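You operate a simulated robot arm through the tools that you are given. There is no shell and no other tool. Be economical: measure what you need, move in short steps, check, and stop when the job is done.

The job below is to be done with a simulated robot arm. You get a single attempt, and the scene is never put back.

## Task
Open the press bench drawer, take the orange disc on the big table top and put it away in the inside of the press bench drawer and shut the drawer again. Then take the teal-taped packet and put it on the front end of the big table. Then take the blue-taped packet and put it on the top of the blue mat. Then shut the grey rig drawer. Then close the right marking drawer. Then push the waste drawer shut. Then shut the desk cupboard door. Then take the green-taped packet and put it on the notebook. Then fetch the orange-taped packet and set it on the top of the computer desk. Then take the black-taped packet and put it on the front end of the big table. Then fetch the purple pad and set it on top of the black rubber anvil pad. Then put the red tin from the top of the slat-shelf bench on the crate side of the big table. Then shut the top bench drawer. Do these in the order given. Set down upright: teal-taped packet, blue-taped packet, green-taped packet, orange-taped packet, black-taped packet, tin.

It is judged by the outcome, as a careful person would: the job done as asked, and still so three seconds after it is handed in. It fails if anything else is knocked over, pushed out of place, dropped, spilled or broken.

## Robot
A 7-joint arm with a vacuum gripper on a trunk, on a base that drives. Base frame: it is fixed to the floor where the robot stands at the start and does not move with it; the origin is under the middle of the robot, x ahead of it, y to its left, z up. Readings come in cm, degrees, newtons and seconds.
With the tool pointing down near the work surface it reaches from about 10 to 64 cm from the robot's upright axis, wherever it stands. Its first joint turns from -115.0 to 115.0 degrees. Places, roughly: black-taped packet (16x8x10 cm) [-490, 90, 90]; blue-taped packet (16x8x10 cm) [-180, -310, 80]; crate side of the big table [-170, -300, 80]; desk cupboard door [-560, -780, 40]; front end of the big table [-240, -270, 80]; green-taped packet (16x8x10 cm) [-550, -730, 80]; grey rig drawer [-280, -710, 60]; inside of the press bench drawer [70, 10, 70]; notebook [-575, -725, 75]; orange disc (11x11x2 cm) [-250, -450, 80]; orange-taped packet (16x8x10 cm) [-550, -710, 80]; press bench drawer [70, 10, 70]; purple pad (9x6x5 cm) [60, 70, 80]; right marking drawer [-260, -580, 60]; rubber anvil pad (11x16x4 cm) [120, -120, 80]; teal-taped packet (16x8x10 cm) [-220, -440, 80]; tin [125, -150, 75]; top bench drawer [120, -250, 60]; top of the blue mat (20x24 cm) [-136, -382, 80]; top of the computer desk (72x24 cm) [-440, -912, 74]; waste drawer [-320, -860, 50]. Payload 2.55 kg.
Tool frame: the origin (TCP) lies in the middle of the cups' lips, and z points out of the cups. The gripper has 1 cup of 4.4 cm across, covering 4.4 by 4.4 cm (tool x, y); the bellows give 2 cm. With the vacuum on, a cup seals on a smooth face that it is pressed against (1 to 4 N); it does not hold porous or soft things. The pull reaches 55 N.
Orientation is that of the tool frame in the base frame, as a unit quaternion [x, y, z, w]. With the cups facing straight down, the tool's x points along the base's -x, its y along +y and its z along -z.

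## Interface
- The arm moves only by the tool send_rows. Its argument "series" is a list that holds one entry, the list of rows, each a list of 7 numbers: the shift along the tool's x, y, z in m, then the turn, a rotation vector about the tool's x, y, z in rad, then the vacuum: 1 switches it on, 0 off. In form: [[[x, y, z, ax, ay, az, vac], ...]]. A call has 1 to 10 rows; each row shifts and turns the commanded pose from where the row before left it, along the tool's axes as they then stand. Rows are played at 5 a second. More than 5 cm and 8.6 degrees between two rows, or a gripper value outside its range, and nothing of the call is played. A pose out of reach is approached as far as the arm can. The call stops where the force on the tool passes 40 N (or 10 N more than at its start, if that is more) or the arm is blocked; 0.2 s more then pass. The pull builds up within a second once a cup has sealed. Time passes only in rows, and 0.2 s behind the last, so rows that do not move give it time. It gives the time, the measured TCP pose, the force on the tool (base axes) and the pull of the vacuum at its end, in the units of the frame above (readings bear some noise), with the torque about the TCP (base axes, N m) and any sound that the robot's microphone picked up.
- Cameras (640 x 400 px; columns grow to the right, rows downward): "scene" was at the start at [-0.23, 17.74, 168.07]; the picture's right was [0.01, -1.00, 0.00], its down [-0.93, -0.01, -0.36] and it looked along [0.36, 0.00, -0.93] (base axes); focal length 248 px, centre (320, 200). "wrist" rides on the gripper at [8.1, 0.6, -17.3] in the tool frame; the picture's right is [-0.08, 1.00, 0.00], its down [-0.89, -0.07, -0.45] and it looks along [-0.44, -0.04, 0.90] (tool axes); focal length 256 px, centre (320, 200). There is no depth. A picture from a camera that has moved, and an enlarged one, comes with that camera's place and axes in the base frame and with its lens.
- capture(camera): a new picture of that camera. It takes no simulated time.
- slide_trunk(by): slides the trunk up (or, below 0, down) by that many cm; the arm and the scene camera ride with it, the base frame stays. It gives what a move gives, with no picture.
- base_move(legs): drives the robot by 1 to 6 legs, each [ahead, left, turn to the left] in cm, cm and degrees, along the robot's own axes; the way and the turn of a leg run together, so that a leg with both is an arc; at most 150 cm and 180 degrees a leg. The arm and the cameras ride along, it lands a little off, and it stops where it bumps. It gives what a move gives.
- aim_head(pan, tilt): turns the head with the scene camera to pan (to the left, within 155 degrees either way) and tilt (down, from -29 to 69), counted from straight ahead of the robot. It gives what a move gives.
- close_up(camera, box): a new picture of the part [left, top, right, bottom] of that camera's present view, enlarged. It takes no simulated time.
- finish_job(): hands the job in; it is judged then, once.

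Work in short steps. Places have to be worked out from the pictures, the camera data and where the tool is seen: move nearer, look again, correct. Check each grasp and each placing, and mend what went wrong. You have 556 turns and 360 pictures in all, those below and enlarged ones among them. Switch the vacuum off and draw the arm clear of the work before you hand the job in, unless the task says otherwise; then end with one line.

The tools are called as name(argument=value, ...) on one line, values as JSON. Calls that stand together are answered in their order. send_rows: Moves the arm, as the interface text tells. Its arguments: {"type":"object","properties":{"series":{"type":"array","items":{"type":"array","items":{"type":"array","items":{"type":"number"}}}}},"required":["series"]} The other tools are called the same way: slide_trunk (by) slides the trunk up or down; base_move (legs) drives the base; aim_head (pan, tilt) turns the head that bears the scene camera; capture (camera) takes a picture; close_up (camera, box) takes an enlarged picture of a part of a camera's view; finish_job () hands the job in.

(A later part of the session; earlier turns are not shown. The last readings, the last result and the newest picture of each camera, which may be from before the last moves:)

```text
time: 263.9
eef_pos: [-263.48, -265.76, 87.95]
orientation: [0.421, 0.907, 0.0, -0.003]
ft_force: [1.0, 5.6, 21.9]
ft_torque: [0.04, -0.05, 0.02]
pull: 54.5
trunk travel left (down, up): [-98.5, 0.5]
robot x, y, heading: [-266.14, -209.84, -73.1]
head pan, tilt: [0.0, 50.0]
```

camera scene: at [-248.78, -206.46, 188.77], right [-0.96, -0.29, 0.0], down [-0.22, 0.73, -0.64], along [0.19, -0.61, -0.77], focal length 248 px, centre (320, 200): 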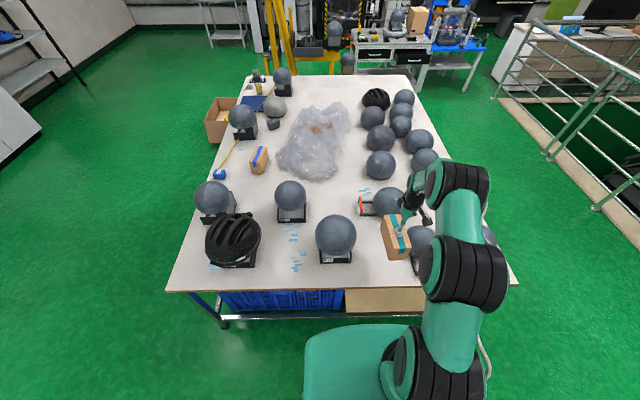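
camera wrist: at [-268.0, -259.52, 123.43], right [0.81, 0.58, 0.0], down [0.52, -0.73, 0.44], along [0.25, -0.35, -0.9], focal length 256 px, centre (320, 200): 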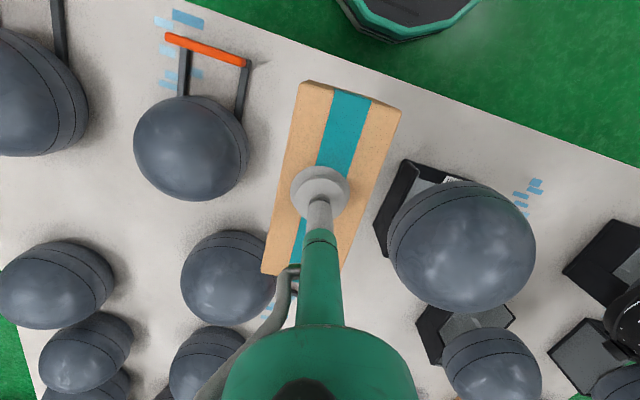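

Contact at z≈88. Release and rise.

send_rows(series=[[[0, 0, -0.003, 0, 0, 0, 0], [0, 0, 0, 0, 0, 0, 0], [0, 0, 0, 0, 0, 0, 0], [0, 0, 0, 0, 0, 0, 0], [0, 0, -0.01, 0, 0, 0, 0], [0, 0, -0.04, 0, 0, 0, 0], [0, 0, -0.04, 0, 0, 0, 0], [0, 0, -0.04, 0, 0, 0, 0], [0, 0, -0.04, 0, 0, 0, 0]]])

base_move(legs=[[-25, 0, 0]])

capture(camera="scene")

```text
time: 265.9
eef_pos: [-263.48, -265.68, 104.95]
orientation: [0.421, 0.907, 0.004, -0.004]
ft_force: [-1.0, 0.4, 0.3]
ft_torque: [-0.04, -0.01, 0.04]
pull: 0.0
trunk travel left (down, up): [-98.5, 0.5]
robot x, y, heading: [-266.54, -210.15, -73.3]
head pan, tilt: [0.0, 50.0]
```

```text
time: 267.7
eef_pos: [-270.54, -241.91, 104.86]
orientation: [0.421, 0.907, 0.003, -0.005]
ft_force: [1.1, 0.3, -1.1]
ft_torque: [-0.05, -0.01, 0.01]
pull: 0.1
trunk travel left (down, up): [-98.5, 0.5]
robot x, y, heading: [-273.88, -185.86, -73.2]
head pan, tilt: [0.0, 50.0]
```

```text
303 pictures are left
camera scene: at [-255.96, -182.59, 188.76], right [-0.96, -0.29, 0.0], down [-0.22, 0.73, -0.64], along [0.19, -0.62, -0.77], focal length 248 px, centre (320, 200)
```

scene: 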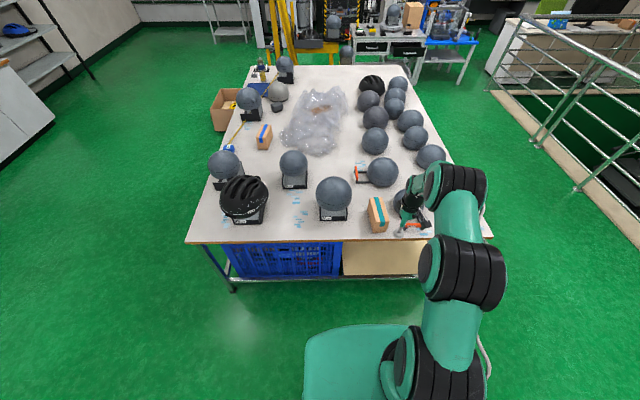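

Teal packet stands upright on the front end. Retract the arm and go round to the crate side for the blue packet (≈(-178,-309)).

send_rows(series=[[[0.037, 0.016, 0, 0, 0, 0, 0], [0.037, 0.016, 0, 0, 0, 0, 0], [0.037, 0.016, 0, 0, 0, 0, 0], [0.037, 0.016, 0, 0, 0, 0, 0], [0, 0, -0.04, 0, 0, 0, 0], [0, 0, -0.04, 0, 0, 0, 0]]])

base_move(legs=[[0, 133, 0], [145, 0, 0], [0, 0, -90]])

capture(camera="scene")

```text
time: 269.1
eef_pos: [-275.06, -226.37, 113.06]
orientation: [0.421, 0.907, 0.003, -0.004]
ft_force: [-1.2, 0.9, -0.4]
ft_torque: [-0.04, 0.0, -0.02]
pull: 0.1
trunk travel left (down, up): [-98.5, 0.5]
robot x, y, heading: [-273.54, -186.13, -73.1]
head pan, tilt: [0.0, 50.0]
```

```text
time: 286.4
eef_pos: [-143.29, -284.52, 113.09]
orientation: [0.936, 0.351, 0.006, -0.001]
ft_force: [-0.1, 0.4, -0.9]
ft_torque: [0.03, 0.01, 0.02]
pull: 0.1
trunk travel left (down, up): [-98.5, 0.5]
robot x, y, heading: [-102.73, -285.16, -162.2]
head pan, tilt: [0.0, 50.0]
```

```text
302 pictures are left
camera scene: at [-98.58, -302.72, 188.77], right [-0.3, 0.95, 0.0], down [0.73, 0.23, -0.64], along [-0.61, -0.2, -0.77], focal length 248 px, centre (320, 200)
```

scene: 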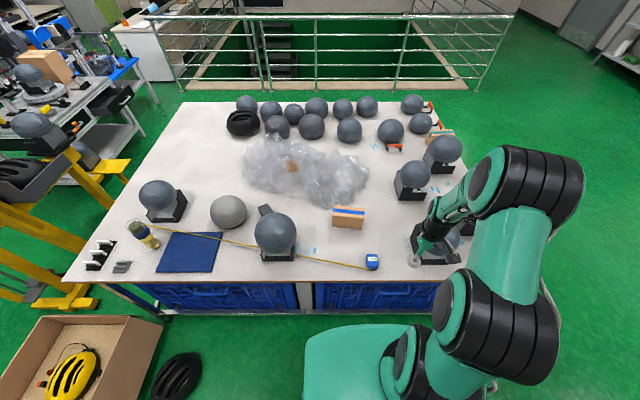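

Blue packet at about (-176.5,-312). Zoom on the packet and the mat to plan clearances.

close_up(camera="scene", box=[130, 190, 290, 290])

close_up(camera="scene", box=[290, 180, 410, 280])

```text
4.00 times, centred on (210, 240) of scene
camera zoom: at [-98.58, -302.72, 188.77], right [-0.3, 0.95, 0.0], down [0.73, 0.23, -0.64], along [-0.61, -0.2, -0.77], focal length 992 px, centre (760, 40)
```

zoom: 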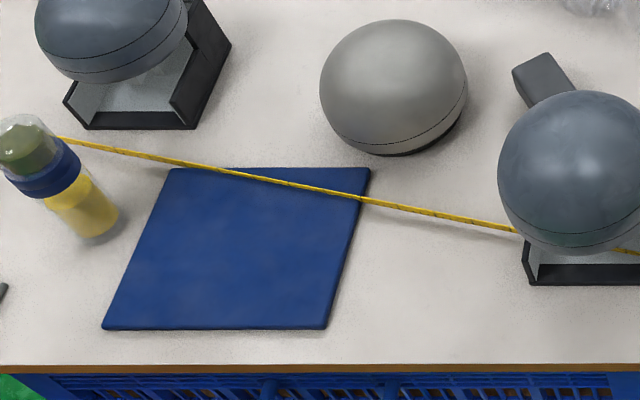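

```text
4.00 times, centred on (350, 230) of scene
camera zoom: at [-98.58, -302.72, 188.77], right [-0.3, 0.95, 0.0], down [0.73, 0.23, -0.64], along [-0.61, -0.2, -0.77], focal length 992 px, centre (200, 80)
```

zoom: 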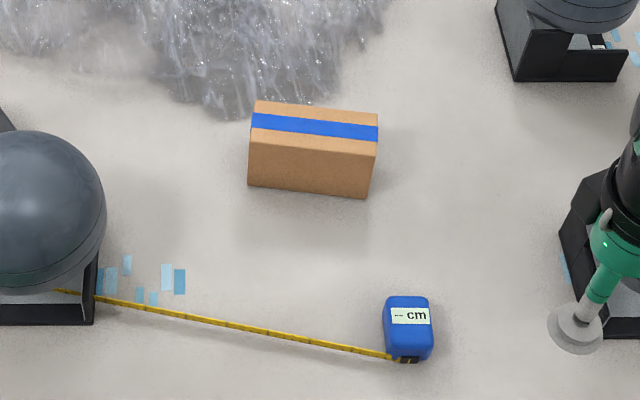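

Packet long axis is nearly parallel to the table edge; mat centre (-136,-382) with a tape measure over its back corner, so I'll set down on its front part. Square up the tool, move in.

base_move(legs=[[15, 4, -0.5]])

send_rows(series=[[[0, 0, 0, 0, 0, 0.135, 0], [0, 0, 0, 0, 0, 0.135, 0], [0, 0, 0, 0, 0, 0.135, 0], [-0.04, 0.025, 0, 0, 0, 0, 0], [-0.04, 0.025, 0, 0, 0, 0, 0], [-0.04, 0.025, 0, 0, 0, 0, 0], [-0.04, 0.025, 0, 0, 0, 0, 0], [-0.04, 0.025, 0, 0, 0, 0, 0]]])

capture(camera="wrist")

```text
time: 287.8
eef_pos: [-156.09, -292.34, 113.09]
orientation: [0.938, 0.348, 0.005, -0.001]
ft_force: [-0.3, -0.4, -0.6]
ft_torque: [0.0, -0.04, -0.02]
pull: 0.1
trunk travel left (down, up): [-98.5, 0.5]
robot x, y, heading: [-115.48, -293.87, -162.6]
head pan, tilt: [0.0, 50.0]
```

```text
time: 289.6
eef_pos: [-171.54, -310.33, 112.48]
orientation: [0.989, 0.15, 0.006, -0.003]
ft_force: [0.9, 0.1, 0.9]
ft_torque: [0.05, -0.05, 0.0]
pull: 0.0
trunk travel left (down, up): [-98.5, 0.5]
robot x, y, heading: [-115.43, -293.57, -162.8]
head pan, tilt: [0.0, 50.0]
```

```text
299 pictures are left
camera wrist: at [-163.84, -308.65, 130.07], right [0.22, -0.97, 0.0], down [-0.88, -0.2, 0.43], along [-0.42, -0.09, -0.9], focal length 256 px, centre (320, 200)
```

wrist: 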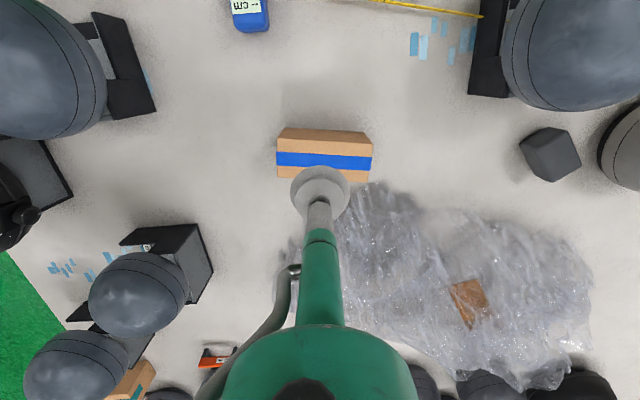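

Packet top centre is 5 cm ahead. Move over and descend with the vacuum.

send_rows(series=[[[-0.025, 0, 0.02, 0, 0, 0, 1], [-0.025, 0, 0.02, 0, 0, 0, 1], [0, 0, 0.04, 0, 0, 0, 1], [0, 0, 0.04, 0, 0, 0, 1], [0, 0, 0.04, 0, 0, 0, 1], [0, 0, 0.04, 0, 0, 0, 1], [0, 0, 0.03, 0, 0, 0, 1], [0, 0, 0.01, 0, 0, 0, 1], [0, 0, 0.01, 0, 0, 0, 1]]])

capture(camera="wrist")

```text
time: 291.6
eef_pos: [-175.42, -311.59, 88.12]
orientation: [0.988, 0.152, 0.003, -0.002]
ft_force: [1.2, 1.1, 2.5]
ft_torque: [-0.14, 0.17, 0.03]
pull: 55.2
out of reach, approached as far as the arm can: row 8, 9
trunk travel left (down, up): [-98.5, 0.5]
robot x, y, heading: [-115.31, -293.32, -162.6]
head pan, tilt: [0.0, 50.0]
```

```text
298 pictures are left
camera wrist: at [-167.73, -309.75, 105.52], right [0.22, -0.97, 0.0], down [-0.88, -0.2, 0.44], along [-0.43, -0.1, -0.9], focal length 256 px, centre (320, 200)
```

wrist: 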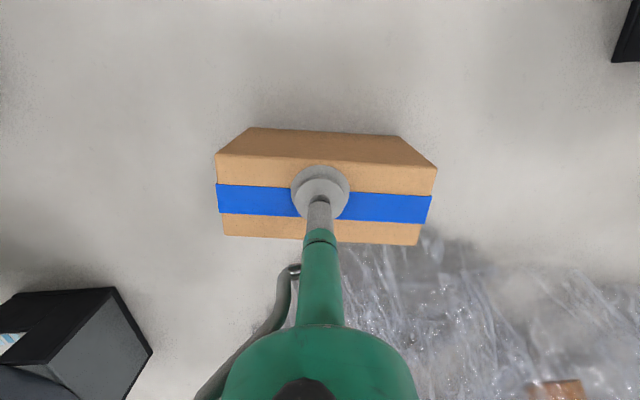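

Sealed nicely. Lift high and retract.

send_rows(series=[[[0, 0, -0.02, 0, 0, 0, 1], [0, 0, -0.04, 0, 0, 0, 1], [0, 0, -0.04, 0, 0, 0, 1], [0, 0, -0.04, 0, 0, 0, 1], [0, 0, -0.04, 0, 0, 0, 1], [0, 0, -0.04, 0, 0, 0, 1], [0.04, 0, -0.02, 0, 0, 0, 1], [0.04, 0, 0, 0, 0, 0, 1], [0.04, 0, 0, 0, 0, 0, 1], [0.04, 0, 0, 0, 0, 0, 1]]])

base_move(legs=[[-18, 0, 0]])

capture(camera="scene")

```text
time: 293.8
eef_pos: [-160.04, -306.69, 112.22]
orientation: [0.989, 0.15, 0.005, -0.002]
ft_force: [0.5, 0.8, -3.1]
ft_torque: [-0.01, -0.05, 0.03]
pull: 55.1
trunk travel left (down, up): [-98.5, 0.5]
robot x, y, heading: [-115.51, -293.58, -162.6]
head pan, tilt: [0.0, 50.0]
```

```text
time: 295.3
eef_pos: [-143.19, -301.54, 112.17]
orientation: [0.988, 0.151, 0.005, -0.002]
ft_force: [0.3, 0.1, -3.0]
ft_torque: [0.01, -0.05, 0.0]
pull: 54.7
trunk travel left (down, up): [-98.5, 0.5]
robot x, y, heading: [-98.58, -288.3, -162.7]
head pan, tilt: [0.0, 50.0]
```

```text
297 pictures are left
camera scene: at [-94.66, -305.7, 188.76], right [-0.3, 0.95, 0.0], down [0.73, 0.23, -0.64], along [-0.61, -0.19, -0.77], focal length 248 px, centre (320, 200)
```

scene: 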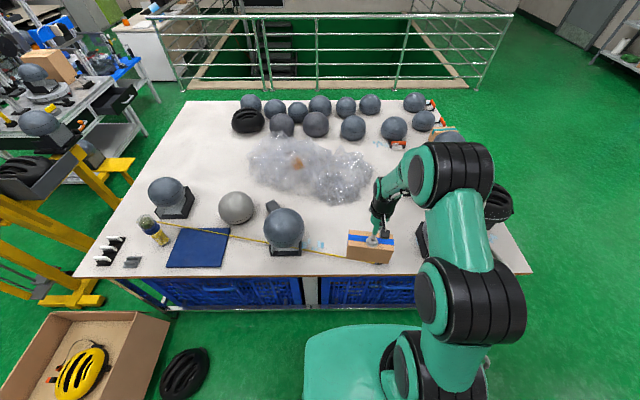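

Helmet on the floor and box near the mat limit where I stand; I'll stand at t≈-298 and swing the arm left. Strafe first.

base_move(legs=[[-11, 0, 0], [0, 51, 0]])

send_rows(series=[[[0, 0.04, 0, 0, 0, -0.11, 1], [0, 0.04, 0, 0, 0, 0, 1], [0, 0.04, 0, 0, 0, 0, 1], [0, 0.04, 0, 0, 0, 0, 1], [0, 0.04, 0, 0, 0, 0, 1], [0, 0.04, 0, 0, 0, 0, 1], [0, 0.03, 0, 0, 0, 0, 1]]])

capture(camera="wrist")

capture(camera="scene")

```text
time: 299.1
eef_pos: [-117.46, -347.11, 112.13]
orientation: [0.988, 0.153, 0.006, -0.002]
ft_force: [0.8, -0.6, -3.9]
ft_torque: [0.01, 0.01, 0.01]
pull: 55.0
trunk travel left (down, up): [-98.5, 0.5]
robot x, y, heading: [-72.78, -334.09, -162.6]
head pan, tilt: [0.0, 50.0]
```

```text
time: 300.7
eef_pos: [-106.87, -372.01, 112.08]
orientation: [0.978, 0.207, 0.006, -0.002]
ft_force: [0.1, -0.6, -3.1]
ft_torque: [0.03, -0.02, 0.0]
pull: 54.8
trunk travel left (down, up): [-98.5, 0.5]
robot x, y, heading: [-72.49, -334.02, -162.6]
head pan, tilt: [0.0, 50.0]
```

```text
296 pictures are left
camera wrist: at [-99.41, -369.32, 129.61], right [0.33, -0.94, 0.0], down [-0.85, -0.3, 0.44], along [-0.41, -0.14, -0.9], focal length 256 px, centre (320, 200)
```

wrist: 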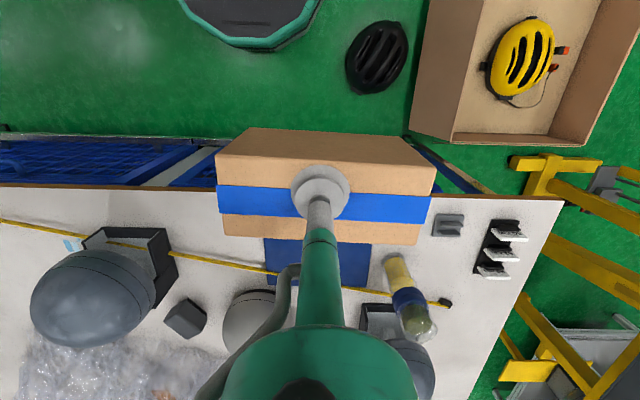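

```text
295 pictures are left
camera scene: at [-68.79, -351.32, 188.75], right [-0.3, 0.95, 0.0], down [0.73, 0.23, -0.64], along [-0.61, -0.19, -0.77], focal length 248 px, centre (320, 200)
```

scene: 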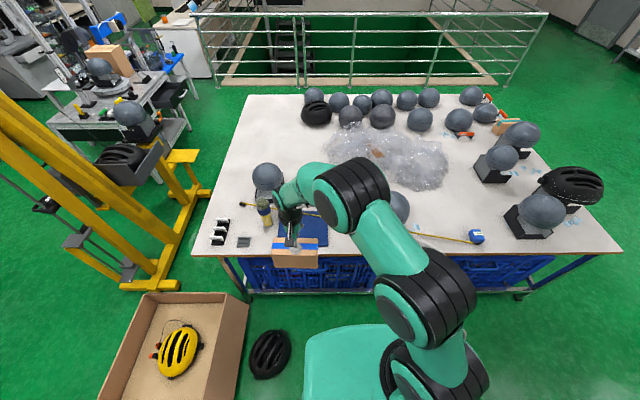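

Positioned at t≈-324 in line with the mat. Drive ahead 22 cm, then extend 5 cm more with the arm.

base_move(legs=[[22, 0, 0]])

capture(camera="wrist")

capture(camera="scene")

```text
time: 302.4
eef_pos: [-128.0, -378.39, 112.19]
orientation: [0.978, 0.207, 0.006, -0.002]
ft_force: [-0.2, -0.2, -2.9]
ft_torque: [0.02, 0.0, 0.0]
pull: 54.9
trunk travel left (down, up): [-98.5, 0.5]
robot x, y, heading: [-93.66, -340.12, -162.4]
head pan, tilt: [0.0, 50.0]
```

```text
294 pictures are left
camera wrist: at [-120.53, -375.77, 129.62], right [0.33, -0.94, 0.0], down [-0.85, -0.3, 0.44], along [-0.41, -0.14, -0.9], focal length 256 px, centre (320, 200)
```

wrist: 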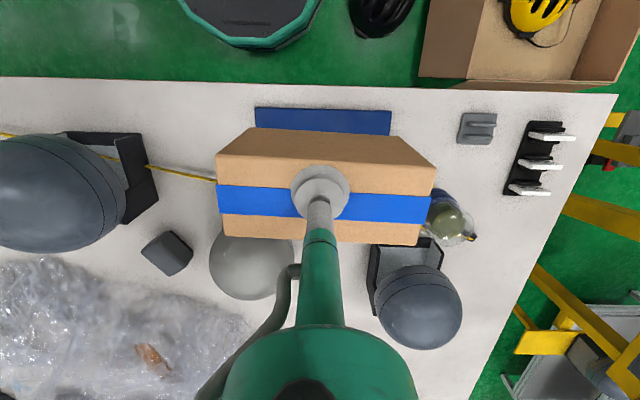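

```text
293 pictures are left
camera scene: at [-89.91, -357.79, 188.77], right [-0.3, 0.95, 0.0], down [0.73, 0.23, -0.64], along [-0.61, -0.19, -0.77], focal length 248 px, centre (320, 200)
```

scene: 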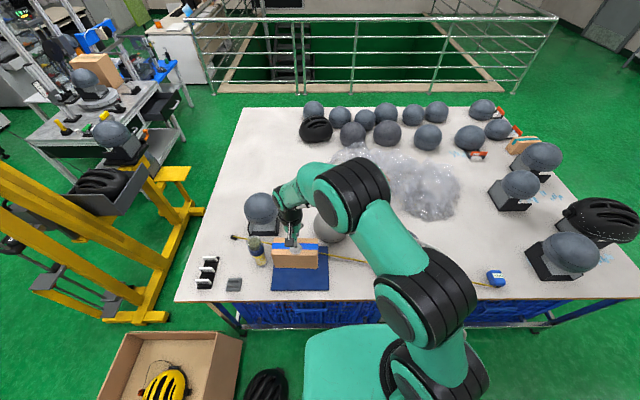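

Mat front edge at n≈-230.4, centred at t≈-324.6 just as the packet. Extend 5 cm and lower.

send_rows(series=[[[-0.025, -0.003, 0, 0, 0, 0, 1], [-0.025, -0.003, 0, 0, 0, 0, 1], [0, 0, 0.04, 0, 0, 0, 1], [0, 0, 0.04, 0, 0, 0, 1], [0, 0, 0.04, 0, 0, 0, 1], [0, 0, 0.04, 0, 0, 0, 1], [0, 0, 0.03, 0, 0, 0, 1]]])

capture(camera="wrist")

```text
time: 304.0
eef_pos: [-132.63, -380.02, 92.89]
orientation: [0.978, 0.207, 0.005, -0.002]
ft_force: [-0.8, -0.3, -2.7]
ft_torque: [0.05, -0.01, 0.0]
pull: 54.9
trunk travel left (down, up): [-98.5, 0.5]
robot x, y, heading: [-93.65, -340.77, -162.4]
head pan, tilt: [0.0, 50.0]
```

```text
292 pictures are left
camera wrist: at [-125.19, -377.27, 110.44], right [0.33, -0.94, 0.0], down [-0.85, -0.3, 0.44], along [-0.41, -0.14, -0.9], focal length 256 px, centre (320, 200)
```

wrist: 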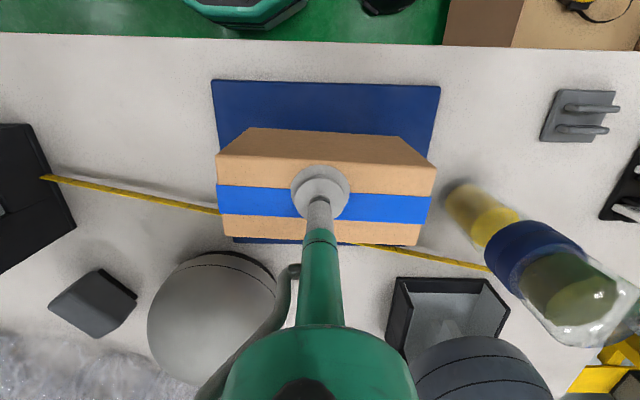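

Clear of the tape (about 6 cm) and bottle. Lower to contact.

send_rows(series=[[[0, 0, 0.03, 0, 0, 0, 1], [0, 0, 0.01, 0, 0, 0, 1], [0, 0, 0.005, 0, 0, 0, 1], [0, 0, 0.005, 0, 0, 0, 1], [0, 0, 0.003, 0, 0, 0, 1]]])

```text
time: 305.0
eef_pos: [-132.63, -379.87, 89.12]
orientation: [0.978, 0.208, 0.003, 0.0]
ft_force: [9.7, 10.0, 26.8]
ft_torque: [0.17, 0.09, -0.15]
pull: 54.9
trunk travel left (down, up): [-98.5, 0.5]
robot x, y, heading: [-93.86, -340.48, -162.7]
head pan, tilt: [0.0, 50.0]
stopped in row 4: the force on the tool passed its limit at 40 N (the readings are from after the stop); the commanded pose is now the measured one
```

Contact at z≈89 (mat adds about 1 cm). Release and rise.

send_rows(series=[[[0, 0, -0.002, 0, 0, 0, 0], [0, 0, 0, 0, 0, 0, 0], [0, 0, 0, 0, 0, 0, 0], [0, 0, 0, 0, 0, 0, 0], [0, 0, -0.01, 0, 0, 0, 0], [0, 0, -0.04, 0, 0, 0, 0], [0, 0, -0.04, 0, 0, 0, 0], [0, 0, -0.04, 0, 0, 0, 0], [0, 0, -0.04, 0, 0, 0, 0], [0, 0, -0.04, 0, 0, 0, 0]]])

base_move(legs=[[-40, 0, 0]])

capture(camera="scene")

```text
time: 307.2
eef_pos: [-132.86, -380.14, 110.11]
orientation: [0.978, 0.207, 0.003, 0.0]
ft_force: [-0.1, 0.5, 1.0]
ft_torque: [-0.01, 0.03, -0.01]
pull: 0.0
trunk travel left (down, up): [-98.5, 0.5]
robot x, y, heading: [-93.99, -340.23, -162.4]
head pan, tilt: [0.0, 50.0]
```

```text
time: 309.7
eef_pos: [-94.96, -368.28, 109.94]
orientation: [0.979, 0.205, 0.002, 0.0]
ft_force: [0.2, -0.7, 0.6]
ft_torque: [0.02, 0.0, 0.05]
pull: 0.2
trunk travel left (down, up): [-98.5, 0.5]
robot x, y, heading: [-55.76, -328.35, -163.1]
head pan, tilt: [0.0, 50.0]
```

```text
291 pictures are left
camera scene: at [-51.83, -345.93, 188.76], right [-0.3, 0.96, 0.0], down [0.73, 0.23, -0.64], along [-0.61, -0.19, -0.77], focal length 248 px, centre (320, 200)
```

scene: 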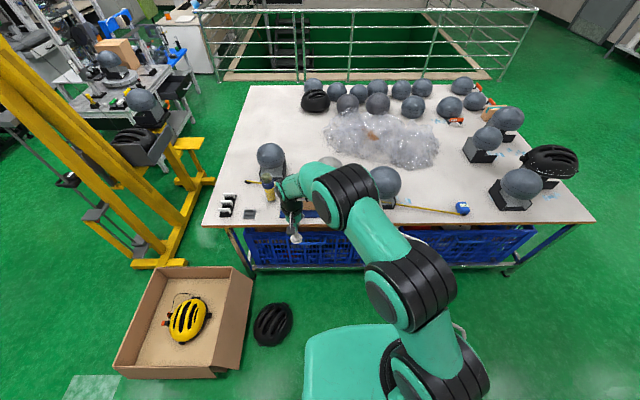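

Arm hides the mat; pull it aside and check.

send_rows(series=[[[0.02, -0.04, 0, 0, 0, 0.11, 0], [0.01, -0.04, 0, 0, 0, 0, 0], [0, -0.04, 0, 0, 0, 0, 0], [0, -0.04, 0, 0, 0, 0, 0], [0, -0.04, 0, 0, 0, 0, 0], [0, -0.04, 0, 0, 0, 0, 0], [0, -0.04, 0, 0, 0, 0, 0]]])

capture(camera="scene")

```text
time: 311.3
eef_pos: [-100.95, -340.49, 110.02]
orientation: [0.989, 0.15, 0.004, 0.001]
ft_force: [0.2, 0.5, -0.5]
ft_torque: [-0.03, 0.03, 0.03]
pull: 0.1
trunk travel left (down, up): [-98.5, 0.5]
robot x, y, heading: [-55.39, -328.35, -163.0]
head pan, tilt: [0.0, 50.0]
```

```text
290 pictures are left
camera scene: at [-51.87, -345.71, 188.79], right [-0.3, 0.96, 0.0], down [0.73, 0.23, -0.64], along [-0.61, -0.19, -0.77], focal length 248 px, centre (320, 200)
```

scene: 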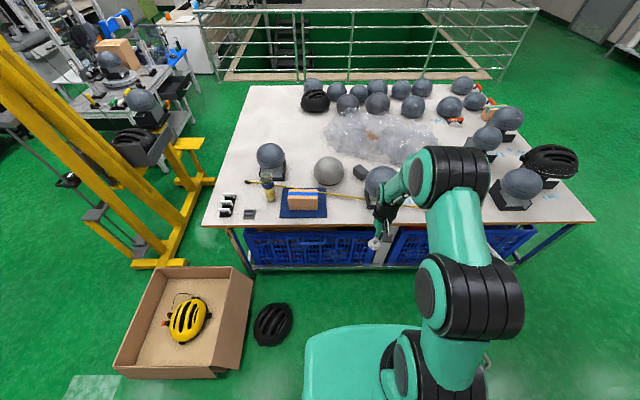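

Blue packet stands on the mat. Now drive round to the railing side and toward the far machines, looking ahead.

base_move(legs=[[0, -103, 0], [0, -103, 0], [145, 0, 0], [145, 0, 0], [0, 0, 90], [120, 0, 0]])

base_move(legs=[[125, 0, 0]])

aim_head(pan=0, tilt=25)

capture(camera="scene")

```text
time: 344.7
eef_pos: [-344.77, -377.08, 109.98]
orientation: [0.593, 0.805, 0.001, -0.002]
ft_force: [0.7, 0.1, 0.0]
ft_torque: [-0.01, -0.02, 0.01]
pull: 0.1
trunk travel left (down, up): [-98.5, 0.5]
robot x, y, heading: [-356.96, -331.91, -73.0]
head pan, tilt: [0.0, 50.0]
```

```text
time: 350.9
eef_pos: [-308.81, -495.93, 110.07]
orientation: [0.595, 0.804, 0.002, -0.004]
ft_force: [0.1, 0.8, -0.8]
ft_torque: [0.0, 0.03, 0.04]
pull: 0.1
trunk travel left (down, up): [-98.5, 0.5]
robot x, y, heading: [-320.53, -450.44, -73.3]
head pan, tilt: [0.0, 50.0]
```

```text
time: 351.8
eef_pos: [-309.02, -496.06, 109.96]
orientation: [0.595, 0.804, 0.002, -0.003]
ft_force: [-0.1, 0.3, -0.3]
ft_torque: [-0.01, -0.01, 0.03]
pull: 0.1
trunk travel left (down, up): [-98.5, 0.5]
robot x, y, heading: [-320.65, -450.78, -73.2]
head pan, tilt: [0.0, 25.0]
```

```text
289 pictures are left
camera scene: at [-302.65, -448.49, 192.51], right [-0.96, -0.29, 0.0], down [-0.12, 0.41, -0.91], along [0.26, -0.87, -0.42], focal length 248 px, centre (320, 200)
```

scene: 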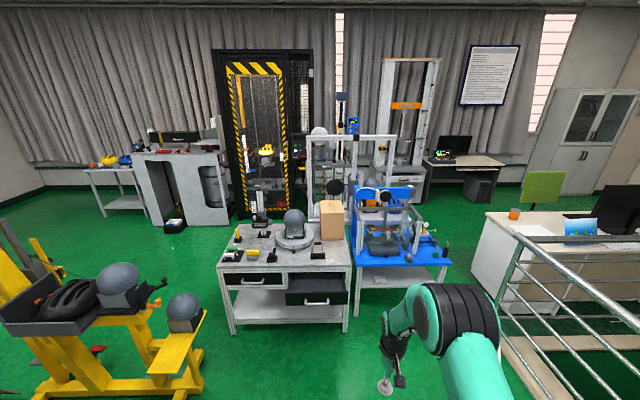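

The right marking drawer (black front, open) faces me; the grey rig seems to be behind. Zoom for the passage and for the rig.

close_up(camera="scene", box=[300, 120, 540, 320])

aim_head(pan=0, tilt=45)

capture(camera="scene")

```text
2.00 times, centred on (420, 220) of scene
camera zoom: at [-302.65, -448.49, 192.51], right [-0.96, -0.29, 0.0], down [-0.12, 0.41, -0.91], along [0.26, -0.87, -0.42], focal length 496 px, centre (120, 160)
```

zoom: 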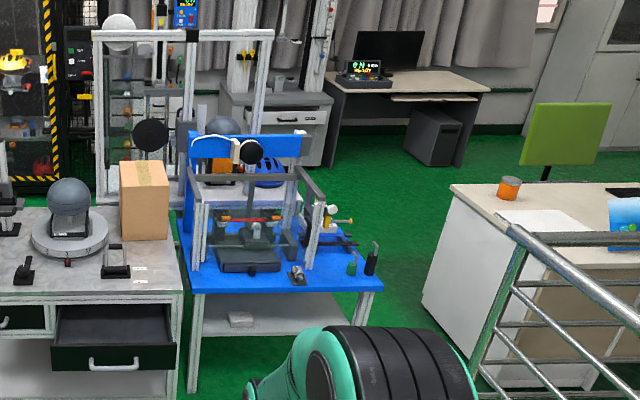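

```text
time: 352.7
eef_pos: [-308.93, -496.05, 109.88]
orientation: [0.595, 0.804, 0.002, -0.003]
ft_force: [-0.1, 1.1, -0.2]
ft_torque: [0.0, 0.01, 0.01]
pull: 0.0
trunk travel left (down, up): [-98.5, 0.5]
robot x, y, heading: [-320.85, -450.49, -73.1]
head pan, tilt: [0.0, 45.0]
```

```text
287 pictures are left
camera scene: at [-302.96, -447.48, 189.46], right [-0.96, -0.29, 0.0], down [-0.2, 0.68, -0.71], along [0.2, -0.68, -0.71], focal length 248 px, centre (320, 200)
```

scene: 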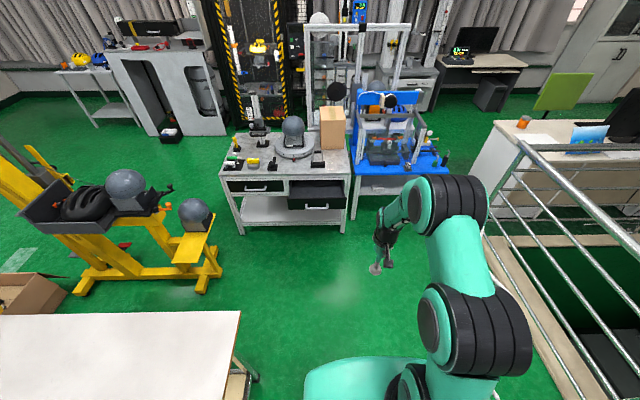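

The passage right of the blue table looks about 60–80 cm wide; move up and look at it more closely.

base_move(legs=[[60, -75, 0]])

aim_head(pan=-15, tilt=40)

capture(camera="scene")

```text
time: 357.7
eef_pos: [-364.05, -575.31, 110.03]
orientation: [0.594, 0.804, 0.001, -0.002]
ft_force: [0.2, -0.4, -0.4]
ft_torque: [0.02, -0.01, -0.02]
pull: 0.0
trunk travel left (down, up): [-98.5, 0.5]
robot x, y, heading: [-375.95, -529.77, -73.1]
head pan, tilt: [0.0, 45.0]
```

```text
time: 358.5
eef_pos: [-363.99, -575.16, 109.95]
orientation: [0.594, 0.804, 0.002, -0.003]
ft_force: [-0.6, -0.6, 0.1]
ft_torque: [0.01, 0.01, 0.0]
pull: 0.1
trunk travel left (down, up): [-98.5, 0.5]
robot x, y, heading: [-375.56, -529.82, -73.3]
head pan, tilt: [-15.0, 40.0]
```

```text
286 pictures are left
camera scene: at [-360.16, -527.4, 190.18], right [-1.0, -0.03, 0.0], down [-0.02, 0.64, -0.77], along [0.03, -0.77, -0.64], focal length 248 px, centre (320, 200)
```

scene: 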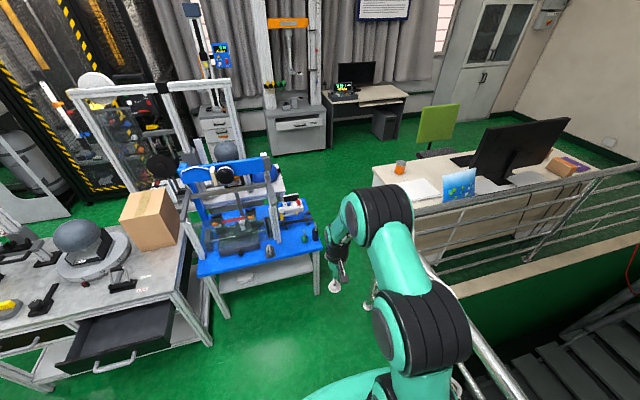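

Zoom on the gap between blue table and white desk, and on the rig behind it.

close_up(camera="scene", box=[260, 160, 460, 320])

close_up(camera="scene", box=[50, 50, 350, 250])

```text
2.50 times, centred on (360, 240) of scene
camera zoom: at [-360.16, -527.4, 190.18], right [-1.0, -0.03, 0.0], down [-0.02, 0.64, -0.77], along [0.03, -0.77, -0.64], focal length 620 px, centre (220, 100)
```

zoom: 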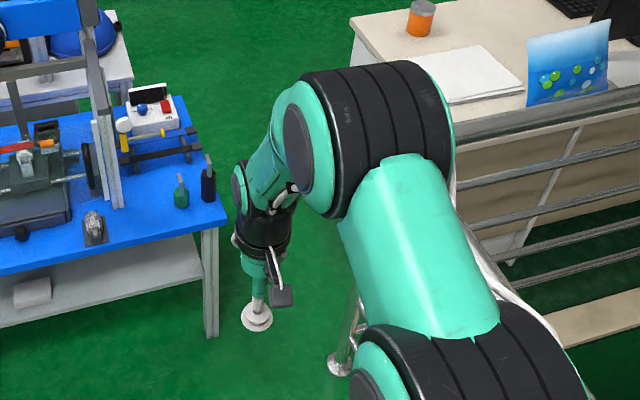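

```text
2.00 times, centred on (200, 150) of scene
camera zoom: at [-360.16, -527.4, 190.18], right [-1.0, -0.03, 0.0], down [-0.02, 0.64, -0.77], along [0.03, -0.77, -0.64], focal length 496 px, centre (560, 300)
```

zoom: 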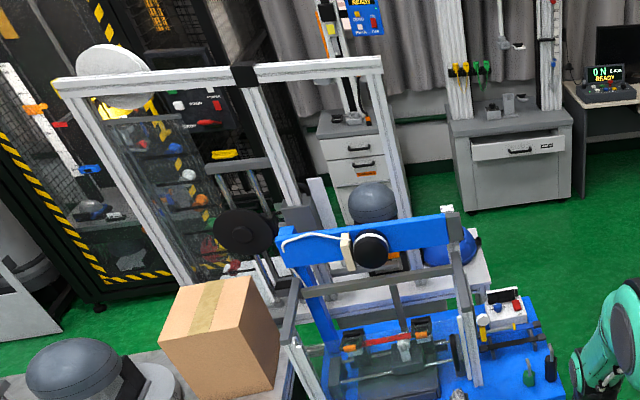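

The right-hand gap (32 cm) and the yellow-stand gap are too narrow; the way behind is via the crate side. Drive back around the table's front.

base_move(legs=[[-60, 75, 0], [-122, 0, 0], [-122, 0, 0], [0, 110, 0], [0, 110, 0], [0, 112, 0]])

aim_head(pan=0, tilt=22)

capture(camera="scene")

```text
time: 390.8
eef_pos: [-62.08, -166.29, 110.07]
orientation: [0.594, 0.804, 0.002, -0.003]
ft_force: [0.5, 0.4, 0.5]
ft_torque: [-0.01, -0.01, -0.03]
pull: 0.1
trunk travel left (down, up): [-98.5, 0.5]
robot x, y, heading: [-74.22, -120.76, -73.2]
head pan, tilt: [-15.0, 40.0]
```

```text
time: 391.6
eef_pos: [-62.15, -166.24, 110.06]
orientation: [0.594, 0.804, 0.002, -0.003]
ft_force: [0.2, 0.2, 0.0]
ft_torque: [0.01, -0.02, -0.01]
pull: 0.0
trunk travel left (down, up): [-98.5, 0.5]
robot x, y, heading: [-74.01, -120.81, -73.3]
head pan, tilt: [0.0, 22.0]
```

```text
283 pictures are left
camera scene: at [-56.0, -118.93, 192.99], right [-0.96, -0.29, 0.0], down [-0.11, 0.36, -0.93], along [0.27, -0.89, -0.38], focal length 248 px, centre (320, 200)
```

scene: 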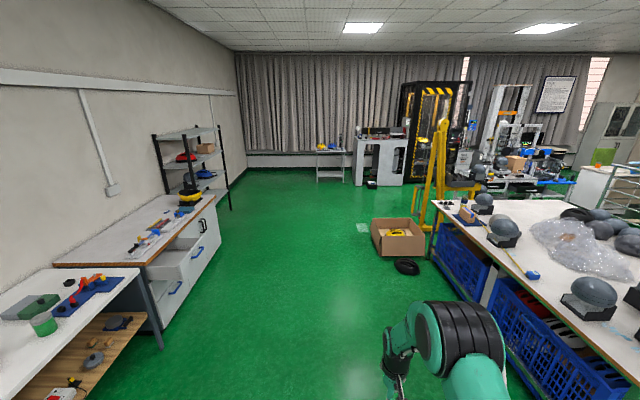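

Corridor is clear. Drive down it, then head behind the marking tables.

base_move(legs=[[150, 0, 0], [150, 0, 0], [150, 0, 0], [45, 0, 0], [0, 0, -90]])

capture(camera="scene")

```text
time: 419.3
eef_pos: [29.48, -606.95, 109.99]
orientation: [0.988, 0.153, 0.003, 0.0]
ft_force: [-1.2, -0.1, 0.6]
ft_torque: [0.01, -0.04, 0.01]
pull: 0.0
trunk travel left (down, up): [-98.5, 0.5]
robot x, y, heading: [74.87, -594.77, -162.6]
head pan, tilt: [0.0, 22.0]
```

```text
282 pictures are left
camera scene: at [77.08, -612.69, 193.0], right [-0.3, 0.95, 0.0], down [0.36, 0.11, -0.93], along [-0.89, -0.28, -0.37], focal length 248 px, centre (320, 200)
```

scene: 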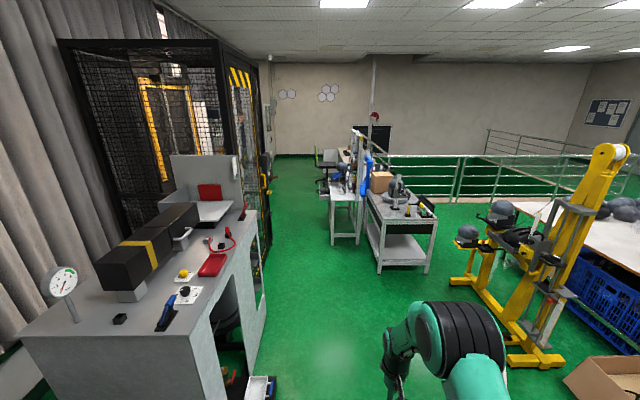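

Zoom on the rig table to find the open drawer.

close_up(camera="scene", box=[250, 120, 450, 280])

```text
2.50 times, centred on (350, 200) of scene
camera zoom: at [77.08, -612.69, 193.0], right [-0.3, 0.95, 0.0], down [0.36, 0.11, -0.93], along [-0.89, -0.28, -0.37], focal length 620 px, centre (245, 200)
```

zoom: 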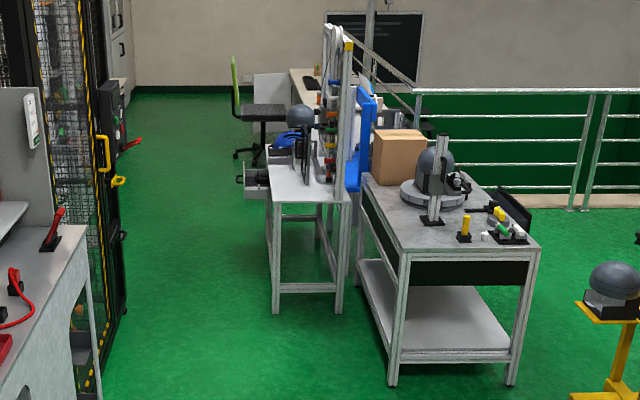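

The rig drawer is open toward the corridor (front ≈ t -618). Drive through the corridor in stages with lateral corrections.

base_move(legs=[[150, 14, -0.4], [90, 28, 0], [55, 5, 0]])

aim_head(pan=0, tilt=40)

capture(camera="scene")

```text
refused: leg 1 is longer than a leg can be; nothing moved
```

```text
time: 420.1
eef_pos: [29.56, -607.04, 109.93]
orientation: [0.988, 0.153, 0.004, 0.0]
ft_force: [0.0, -1.1, -0.4]
ft_torque: [0.02, 0.02, -0.02]
pull: 0.1
trunk travel left (down, up): [-98.5, 0.5]
robot x, y, heading: [74.69, -595.46, -162.8]
head pan, tilt: [0.0, 40.0]
```

```text
280 pictures are left
camera scene: at [77.82, -612.46, 190.19], right [-0.3, 0.95, 0.0], down [0.61, 0.19, -0.77], along [-0.73, -0.23, -0.64], focal length 248 px, centre (320, 200)
```

scene: 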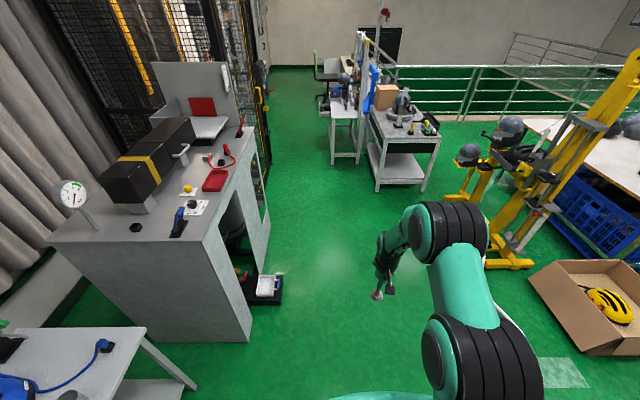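

Resend the drive with shorter first legs, keeping clear of the white box at the machine's foot.

base_move(legs=[[100, 6, -0.3], [60, 6, 0], [80, 30, 0], [57, 5, 0]])

capture(camera="scene")

```text
time: 435.3
eef_pos: [-239.71, -739.14, 109.95]
orientation: [0.989, 0.149, 0.004, 0.0]
ft_force: [-0.3, 0.4, 0.6]
ft_torque: [-0.02, -0.04, -0.03]
pull: 0.1
trunk travel left (down, up): [-98.5, 0.5]
robot x, y, heading: [-193.73, -727.06, -163.1]
head pan, tilt: [0.0, 40.0]
```

```text
279 pictures are left
camera scene: at [-191.29, -744.9, 190.18], right [-0.29, 0.96, 0.0], down [0.61, 0.19, -0.77], along [-0.73, -0.22, -0.64], focal length 248 px, centre (320, 200)
```

scene: 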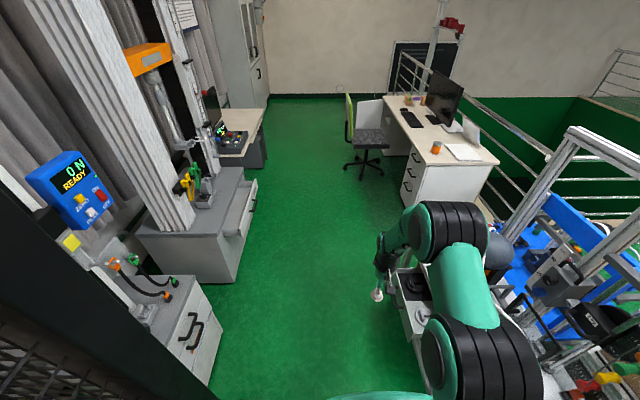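

I'm in the corridor; drawer front ≈ t -612 for n -437…-475. Retract the arm a bit, go past the cage corner and turn to face the rig.

send_rows(series=[[[0.04, 0, 0, 0, 0, 0, 0], [0.04, 0, 0, 0, 0, 0, 0], [0.03, 0, 0, 0, 0, 0, 0]]])

base_move(legs=[[12, 6, 0], [50, 15, 0], [0, 6, 0], [0, 0, -90]])

capture(camera="scene")

capture(camera="wrist")

```text
time: 436.1
eef_pos: [-229.12, -735.87, 110.09]
orientation: [0.989, 0.15, 0.002, 0.0]
ft_force: [0.5, -0.6, 0.5]
ft_torque: [0.01, 0.05, 0.02]
pull: 0.0
trunk travel left (down, up): [-98.5, 0.5]
robot x, y, heading: [-194.17, -727.14, -163.3]
head pan, tilt: [0.0, 40.0]
```

```text
time: 444.4
eef_pos: [-254.46, -736.2, 110.03]
orientation: [0.807, -0.591, 0.004, 0.002]
ft_force: [-0.6, -0.3, -0.2]
ft_torque: [-0.03, -0.02, 0.02]
pull: 0.0
trunk travel left (down, up): [-98.5, 0.5]
robot x, y, heading: [-245.41, -771.03, 107.4]
head pan, tilt: [0.0, 40.0]
```

```text
278 pictures are left
camera scene: at [-263.02, -773.95, 190.18], right [0.95, 0.3, 0.0], down [0.19, -0.61, -0.77], along [-0.23, 0.73, -0.64], focal length 248 px, centre (320, 200)
```

scene: 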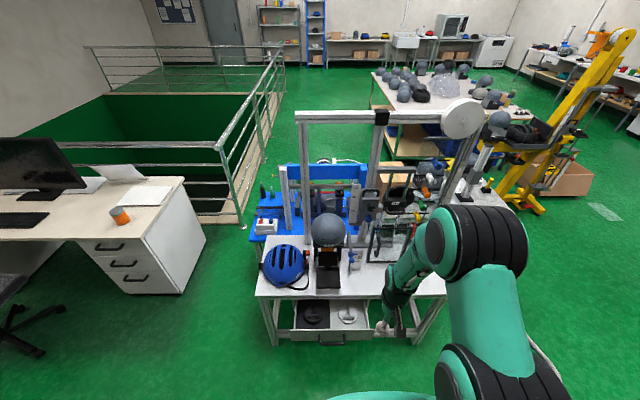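

```text
277 pictures are left
camera wrist: at [-252.66, -743.87, 127.53], right [-0.97, -0.23, 0.0], down [-0.2, 0.87, 0.44], along [-0.1, 0.43, -0.9], focal length 256 px, centre (320, 200)
```

wrist: 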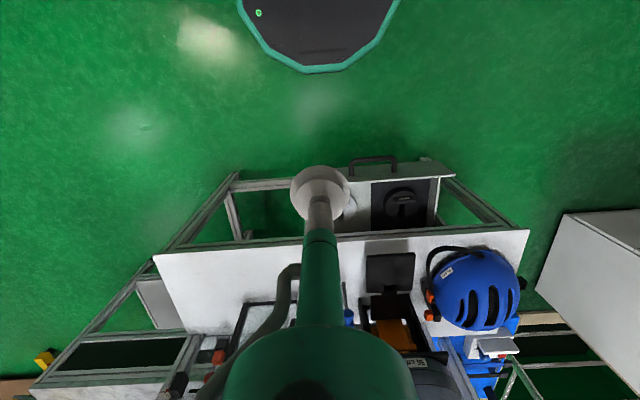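

Rig top is at z≈71; drawer front spans n≈-452…-491 with handle at -472, open 14 cm. Lower the cup to z≈62 just right of the handle.

send_rows(series=[[[0.015, 0.03, 0, 0, 0, 0, 0]]])

slide_trunk(by=-40)

slide_trunk(by=-8)

capture(camera="wrist")

capture(camera="scene")

```text
time: 444.8
eef_pos: [-256.96, -738.64, 110.05]
orientation: [0.807, -0.59, 0.002, 0.002]
ft_force: [-1.2, -1.0, -0.9]
ft_torque: [-0.01, -0.04, 0.02]
pull: 0.0
trunk travel left (down, up): [-98.5, 0.5]
robot x, y, heading: [-245.58, -771.05, 107.4]
head pan, tilt: [0.0, 40.0]
```

```text
time: 448.6
eef_pos: [-256.89, -738.63, 69.96]
orientation: [0.807, -0.591, 0.003, 0.002]
ft_force: [0.5, 0.3, -0.4]
ft_torque: [0.0, -0.01, 0.01]
pull: 0.0
trunk travel left (down, up): [-58.5, 40.5]
robot x, y, heading: [-245.3, -770.76, 107.3]
head pan, tilt: [0.0, 40.0]
```

```text
time: 449.8
eef_pos: [-256.96, -738.53, 62.11]
orientation: [0.807, -0.59, 0.003, 0.001]
ft_force: [-0.1, 0.1, 0.5]
ft_torque: [-0.01, -0.03, -0.01]
pull: 0.1
trunk travel left (down, up): [-50.5, 48.5]
robot x, y, heading: [-245.48, -771.2, 107.3]
head pan, tilt: [0.0, 40.0]
```

```text
276 pictures are left
camera wrist: at [-255.03, -746.18, 79.49], right [-0.97, -0.23, 0.0], down [-0.2, 0.87, 0.44], along [-0.1, 0.43, -0.9], focal length 256 px, centre (320, 200)
```

wrist: 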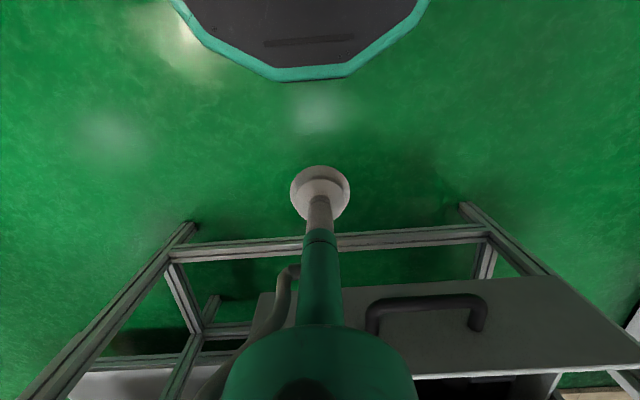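

```text
275 pictures are left
camera scene: at [-263.01, -773.96, 142.18], right [0.95, 0.3, 0.0], down [0.19, -0.61, -0.77], along [-0.23, 0.73, -0.64], focal length 248 px, centre (320, 200)
```

scene: 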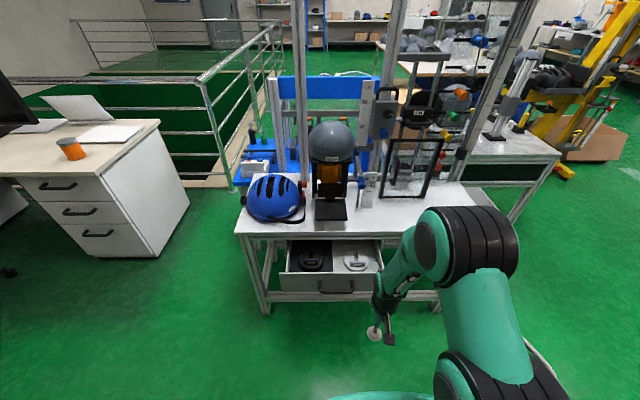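

Cup lies between drawer's right end and the handle. Push by base 24 cm, then finish with the arm.

base_move(legs=[[24, 0, 0]])

send_rows(series=[[[-0.015, 0, 0, 0, 0, 0, 0], [-0.015, 0, 0, 0, 0, 0, 0], [-0.01, 0, 0, 0, 0, 0, 0], [-0.01, 0, 0, 0, 0, 0, 0], [-0.01, 0, 0, 0, 0, 0, 0]]])

capture(camera="scene")

```text
time: 451.5
eef_pos: [-264.15, -715.69, 62.01]
orientation: [0.808, -0.59, 0.003, 0.002]
ft_force: [0.6, 0.4, -0.2]
ft_torque: [0.0, -0.02, -0.01]
pull: 0.0
trunk travel left (down, up): [-50.5, 48.5]
robot x, y, heading: [-252.85, -748.47, 107.7]
head pan, tilt: [0.0, 40.0]
```

```text
time: 452.7
eef_pos: [-265.97, -709.99, 62.01]
orientation: [0.807, -0.59, 0.002, 0.002]
ft_force: [0.2, -1.1, -1.1]
ft_torque: [-0.02, -0.04, -0.05]
pull: 0.0
trunk travel left (down, up): [-50.5, 48.5]
robot x, y, heading: [-252.8, -748.07, 107.4]
head pan, tilt: [0.0, 40.0]
```

```text
274 pictures are left
camera scene: at [-270.18, -751.2, 142.18], right [0.95, 0.3, 0.0], down [0.19, -0.61, -0.77], along [-0.23, 0.73, -0.64], focal length 248 px, centre (320, 200)
```

scene: 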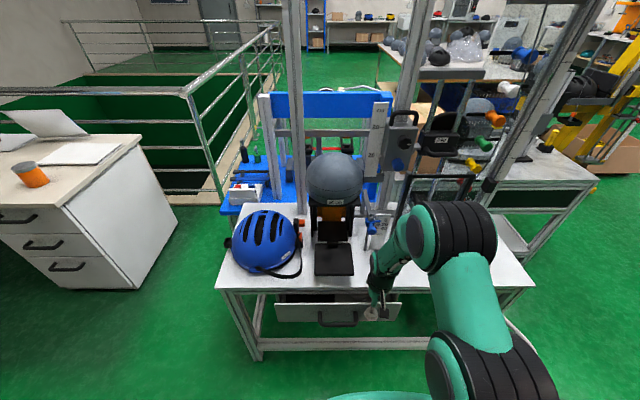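

Nearly flush; push on until the force rises.

send_rows(series=[[[-0.01, 0, 0, 0, 0, 0, 0], [-0.01, 0, 0, 0, 0, 0, 0], [-0.01, 0, 0, 0, 0, 0, 0]]])

capture(camera="wrist")

```text
time: 453.5
eef_pos: [-266.89, -707.22, 61.88]
orientation: [0.807, -0.59, 0.003, 0.002]
ft_force: [1.1, -2.2, -0.5]
ft_torque: [0.02, 0.02, -0.02]
pull: 0.1
trunk travel left (down, up): [-50.5, 48.5]
robot x, y, heading: [-252.63, -748.34, 107.6]
head pan, tilt: [0.0, 40.0]
```

```text
273 pictures are left
camera wrist: at [-264.95, -714.86, 79.45], right [-0.97, -0.23, 0.0], down [-0.2, 0.87, 0.44], along [-0.1, 0.43, -0.9], focal length 256 px, centre (320, 200)
```

wrist: 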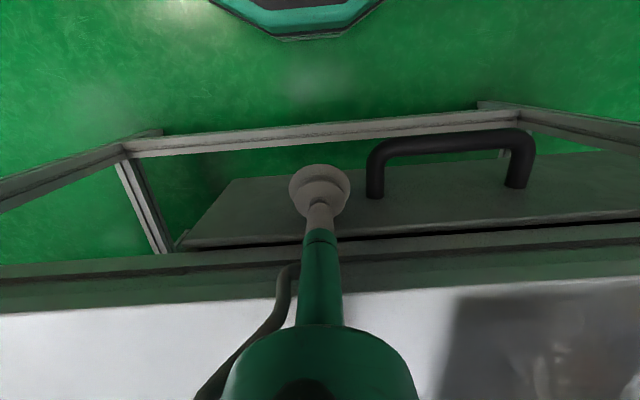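

Still moving freely; continue.

send_rows(series=[[[-0.01, 0, 0, 0, 0, 0, 0], [-0.01, 0, 0, 0, 0, 0, 0], [-0.01, 0, 0, 0, 0, 0, 0]]])

capture(camera="wrist")

```text
time: 454.2
eef_pos: [-266.66, -707.17, 61.11]
orientation: [0.808, -0.589, 0.022, 0.015]
ft_force: [1.3, -6.1, 1.5]
ft_torque: [0.06, 0.02, 0.02]
pull: 0.0
trunk travel left (down, up): [-50.5, 48.5]
robot x, y, heading: [-252.49, -748.41, 107.4]
head pan, tilt: [0.0, 40.0]
stopped in row 3: the force on the tool passed its limit at 44 N (the readings are from after the stop); the commanded pose is now the measured one
```

```text
272 pictures are left
camera wrist: at [-265.2, -714.04, 79.02], right [-0.97, -0.23, 0.0], down [-0.21, 0.89, 0.39], along [-0.09, 0.39, -0.92], focal length 256 px, centre (320, 200)
```

wrist: 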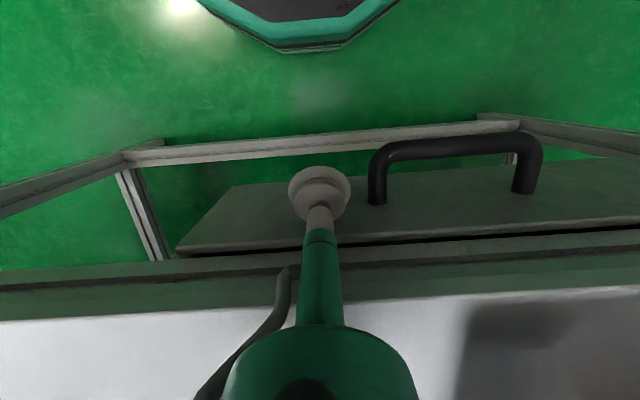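

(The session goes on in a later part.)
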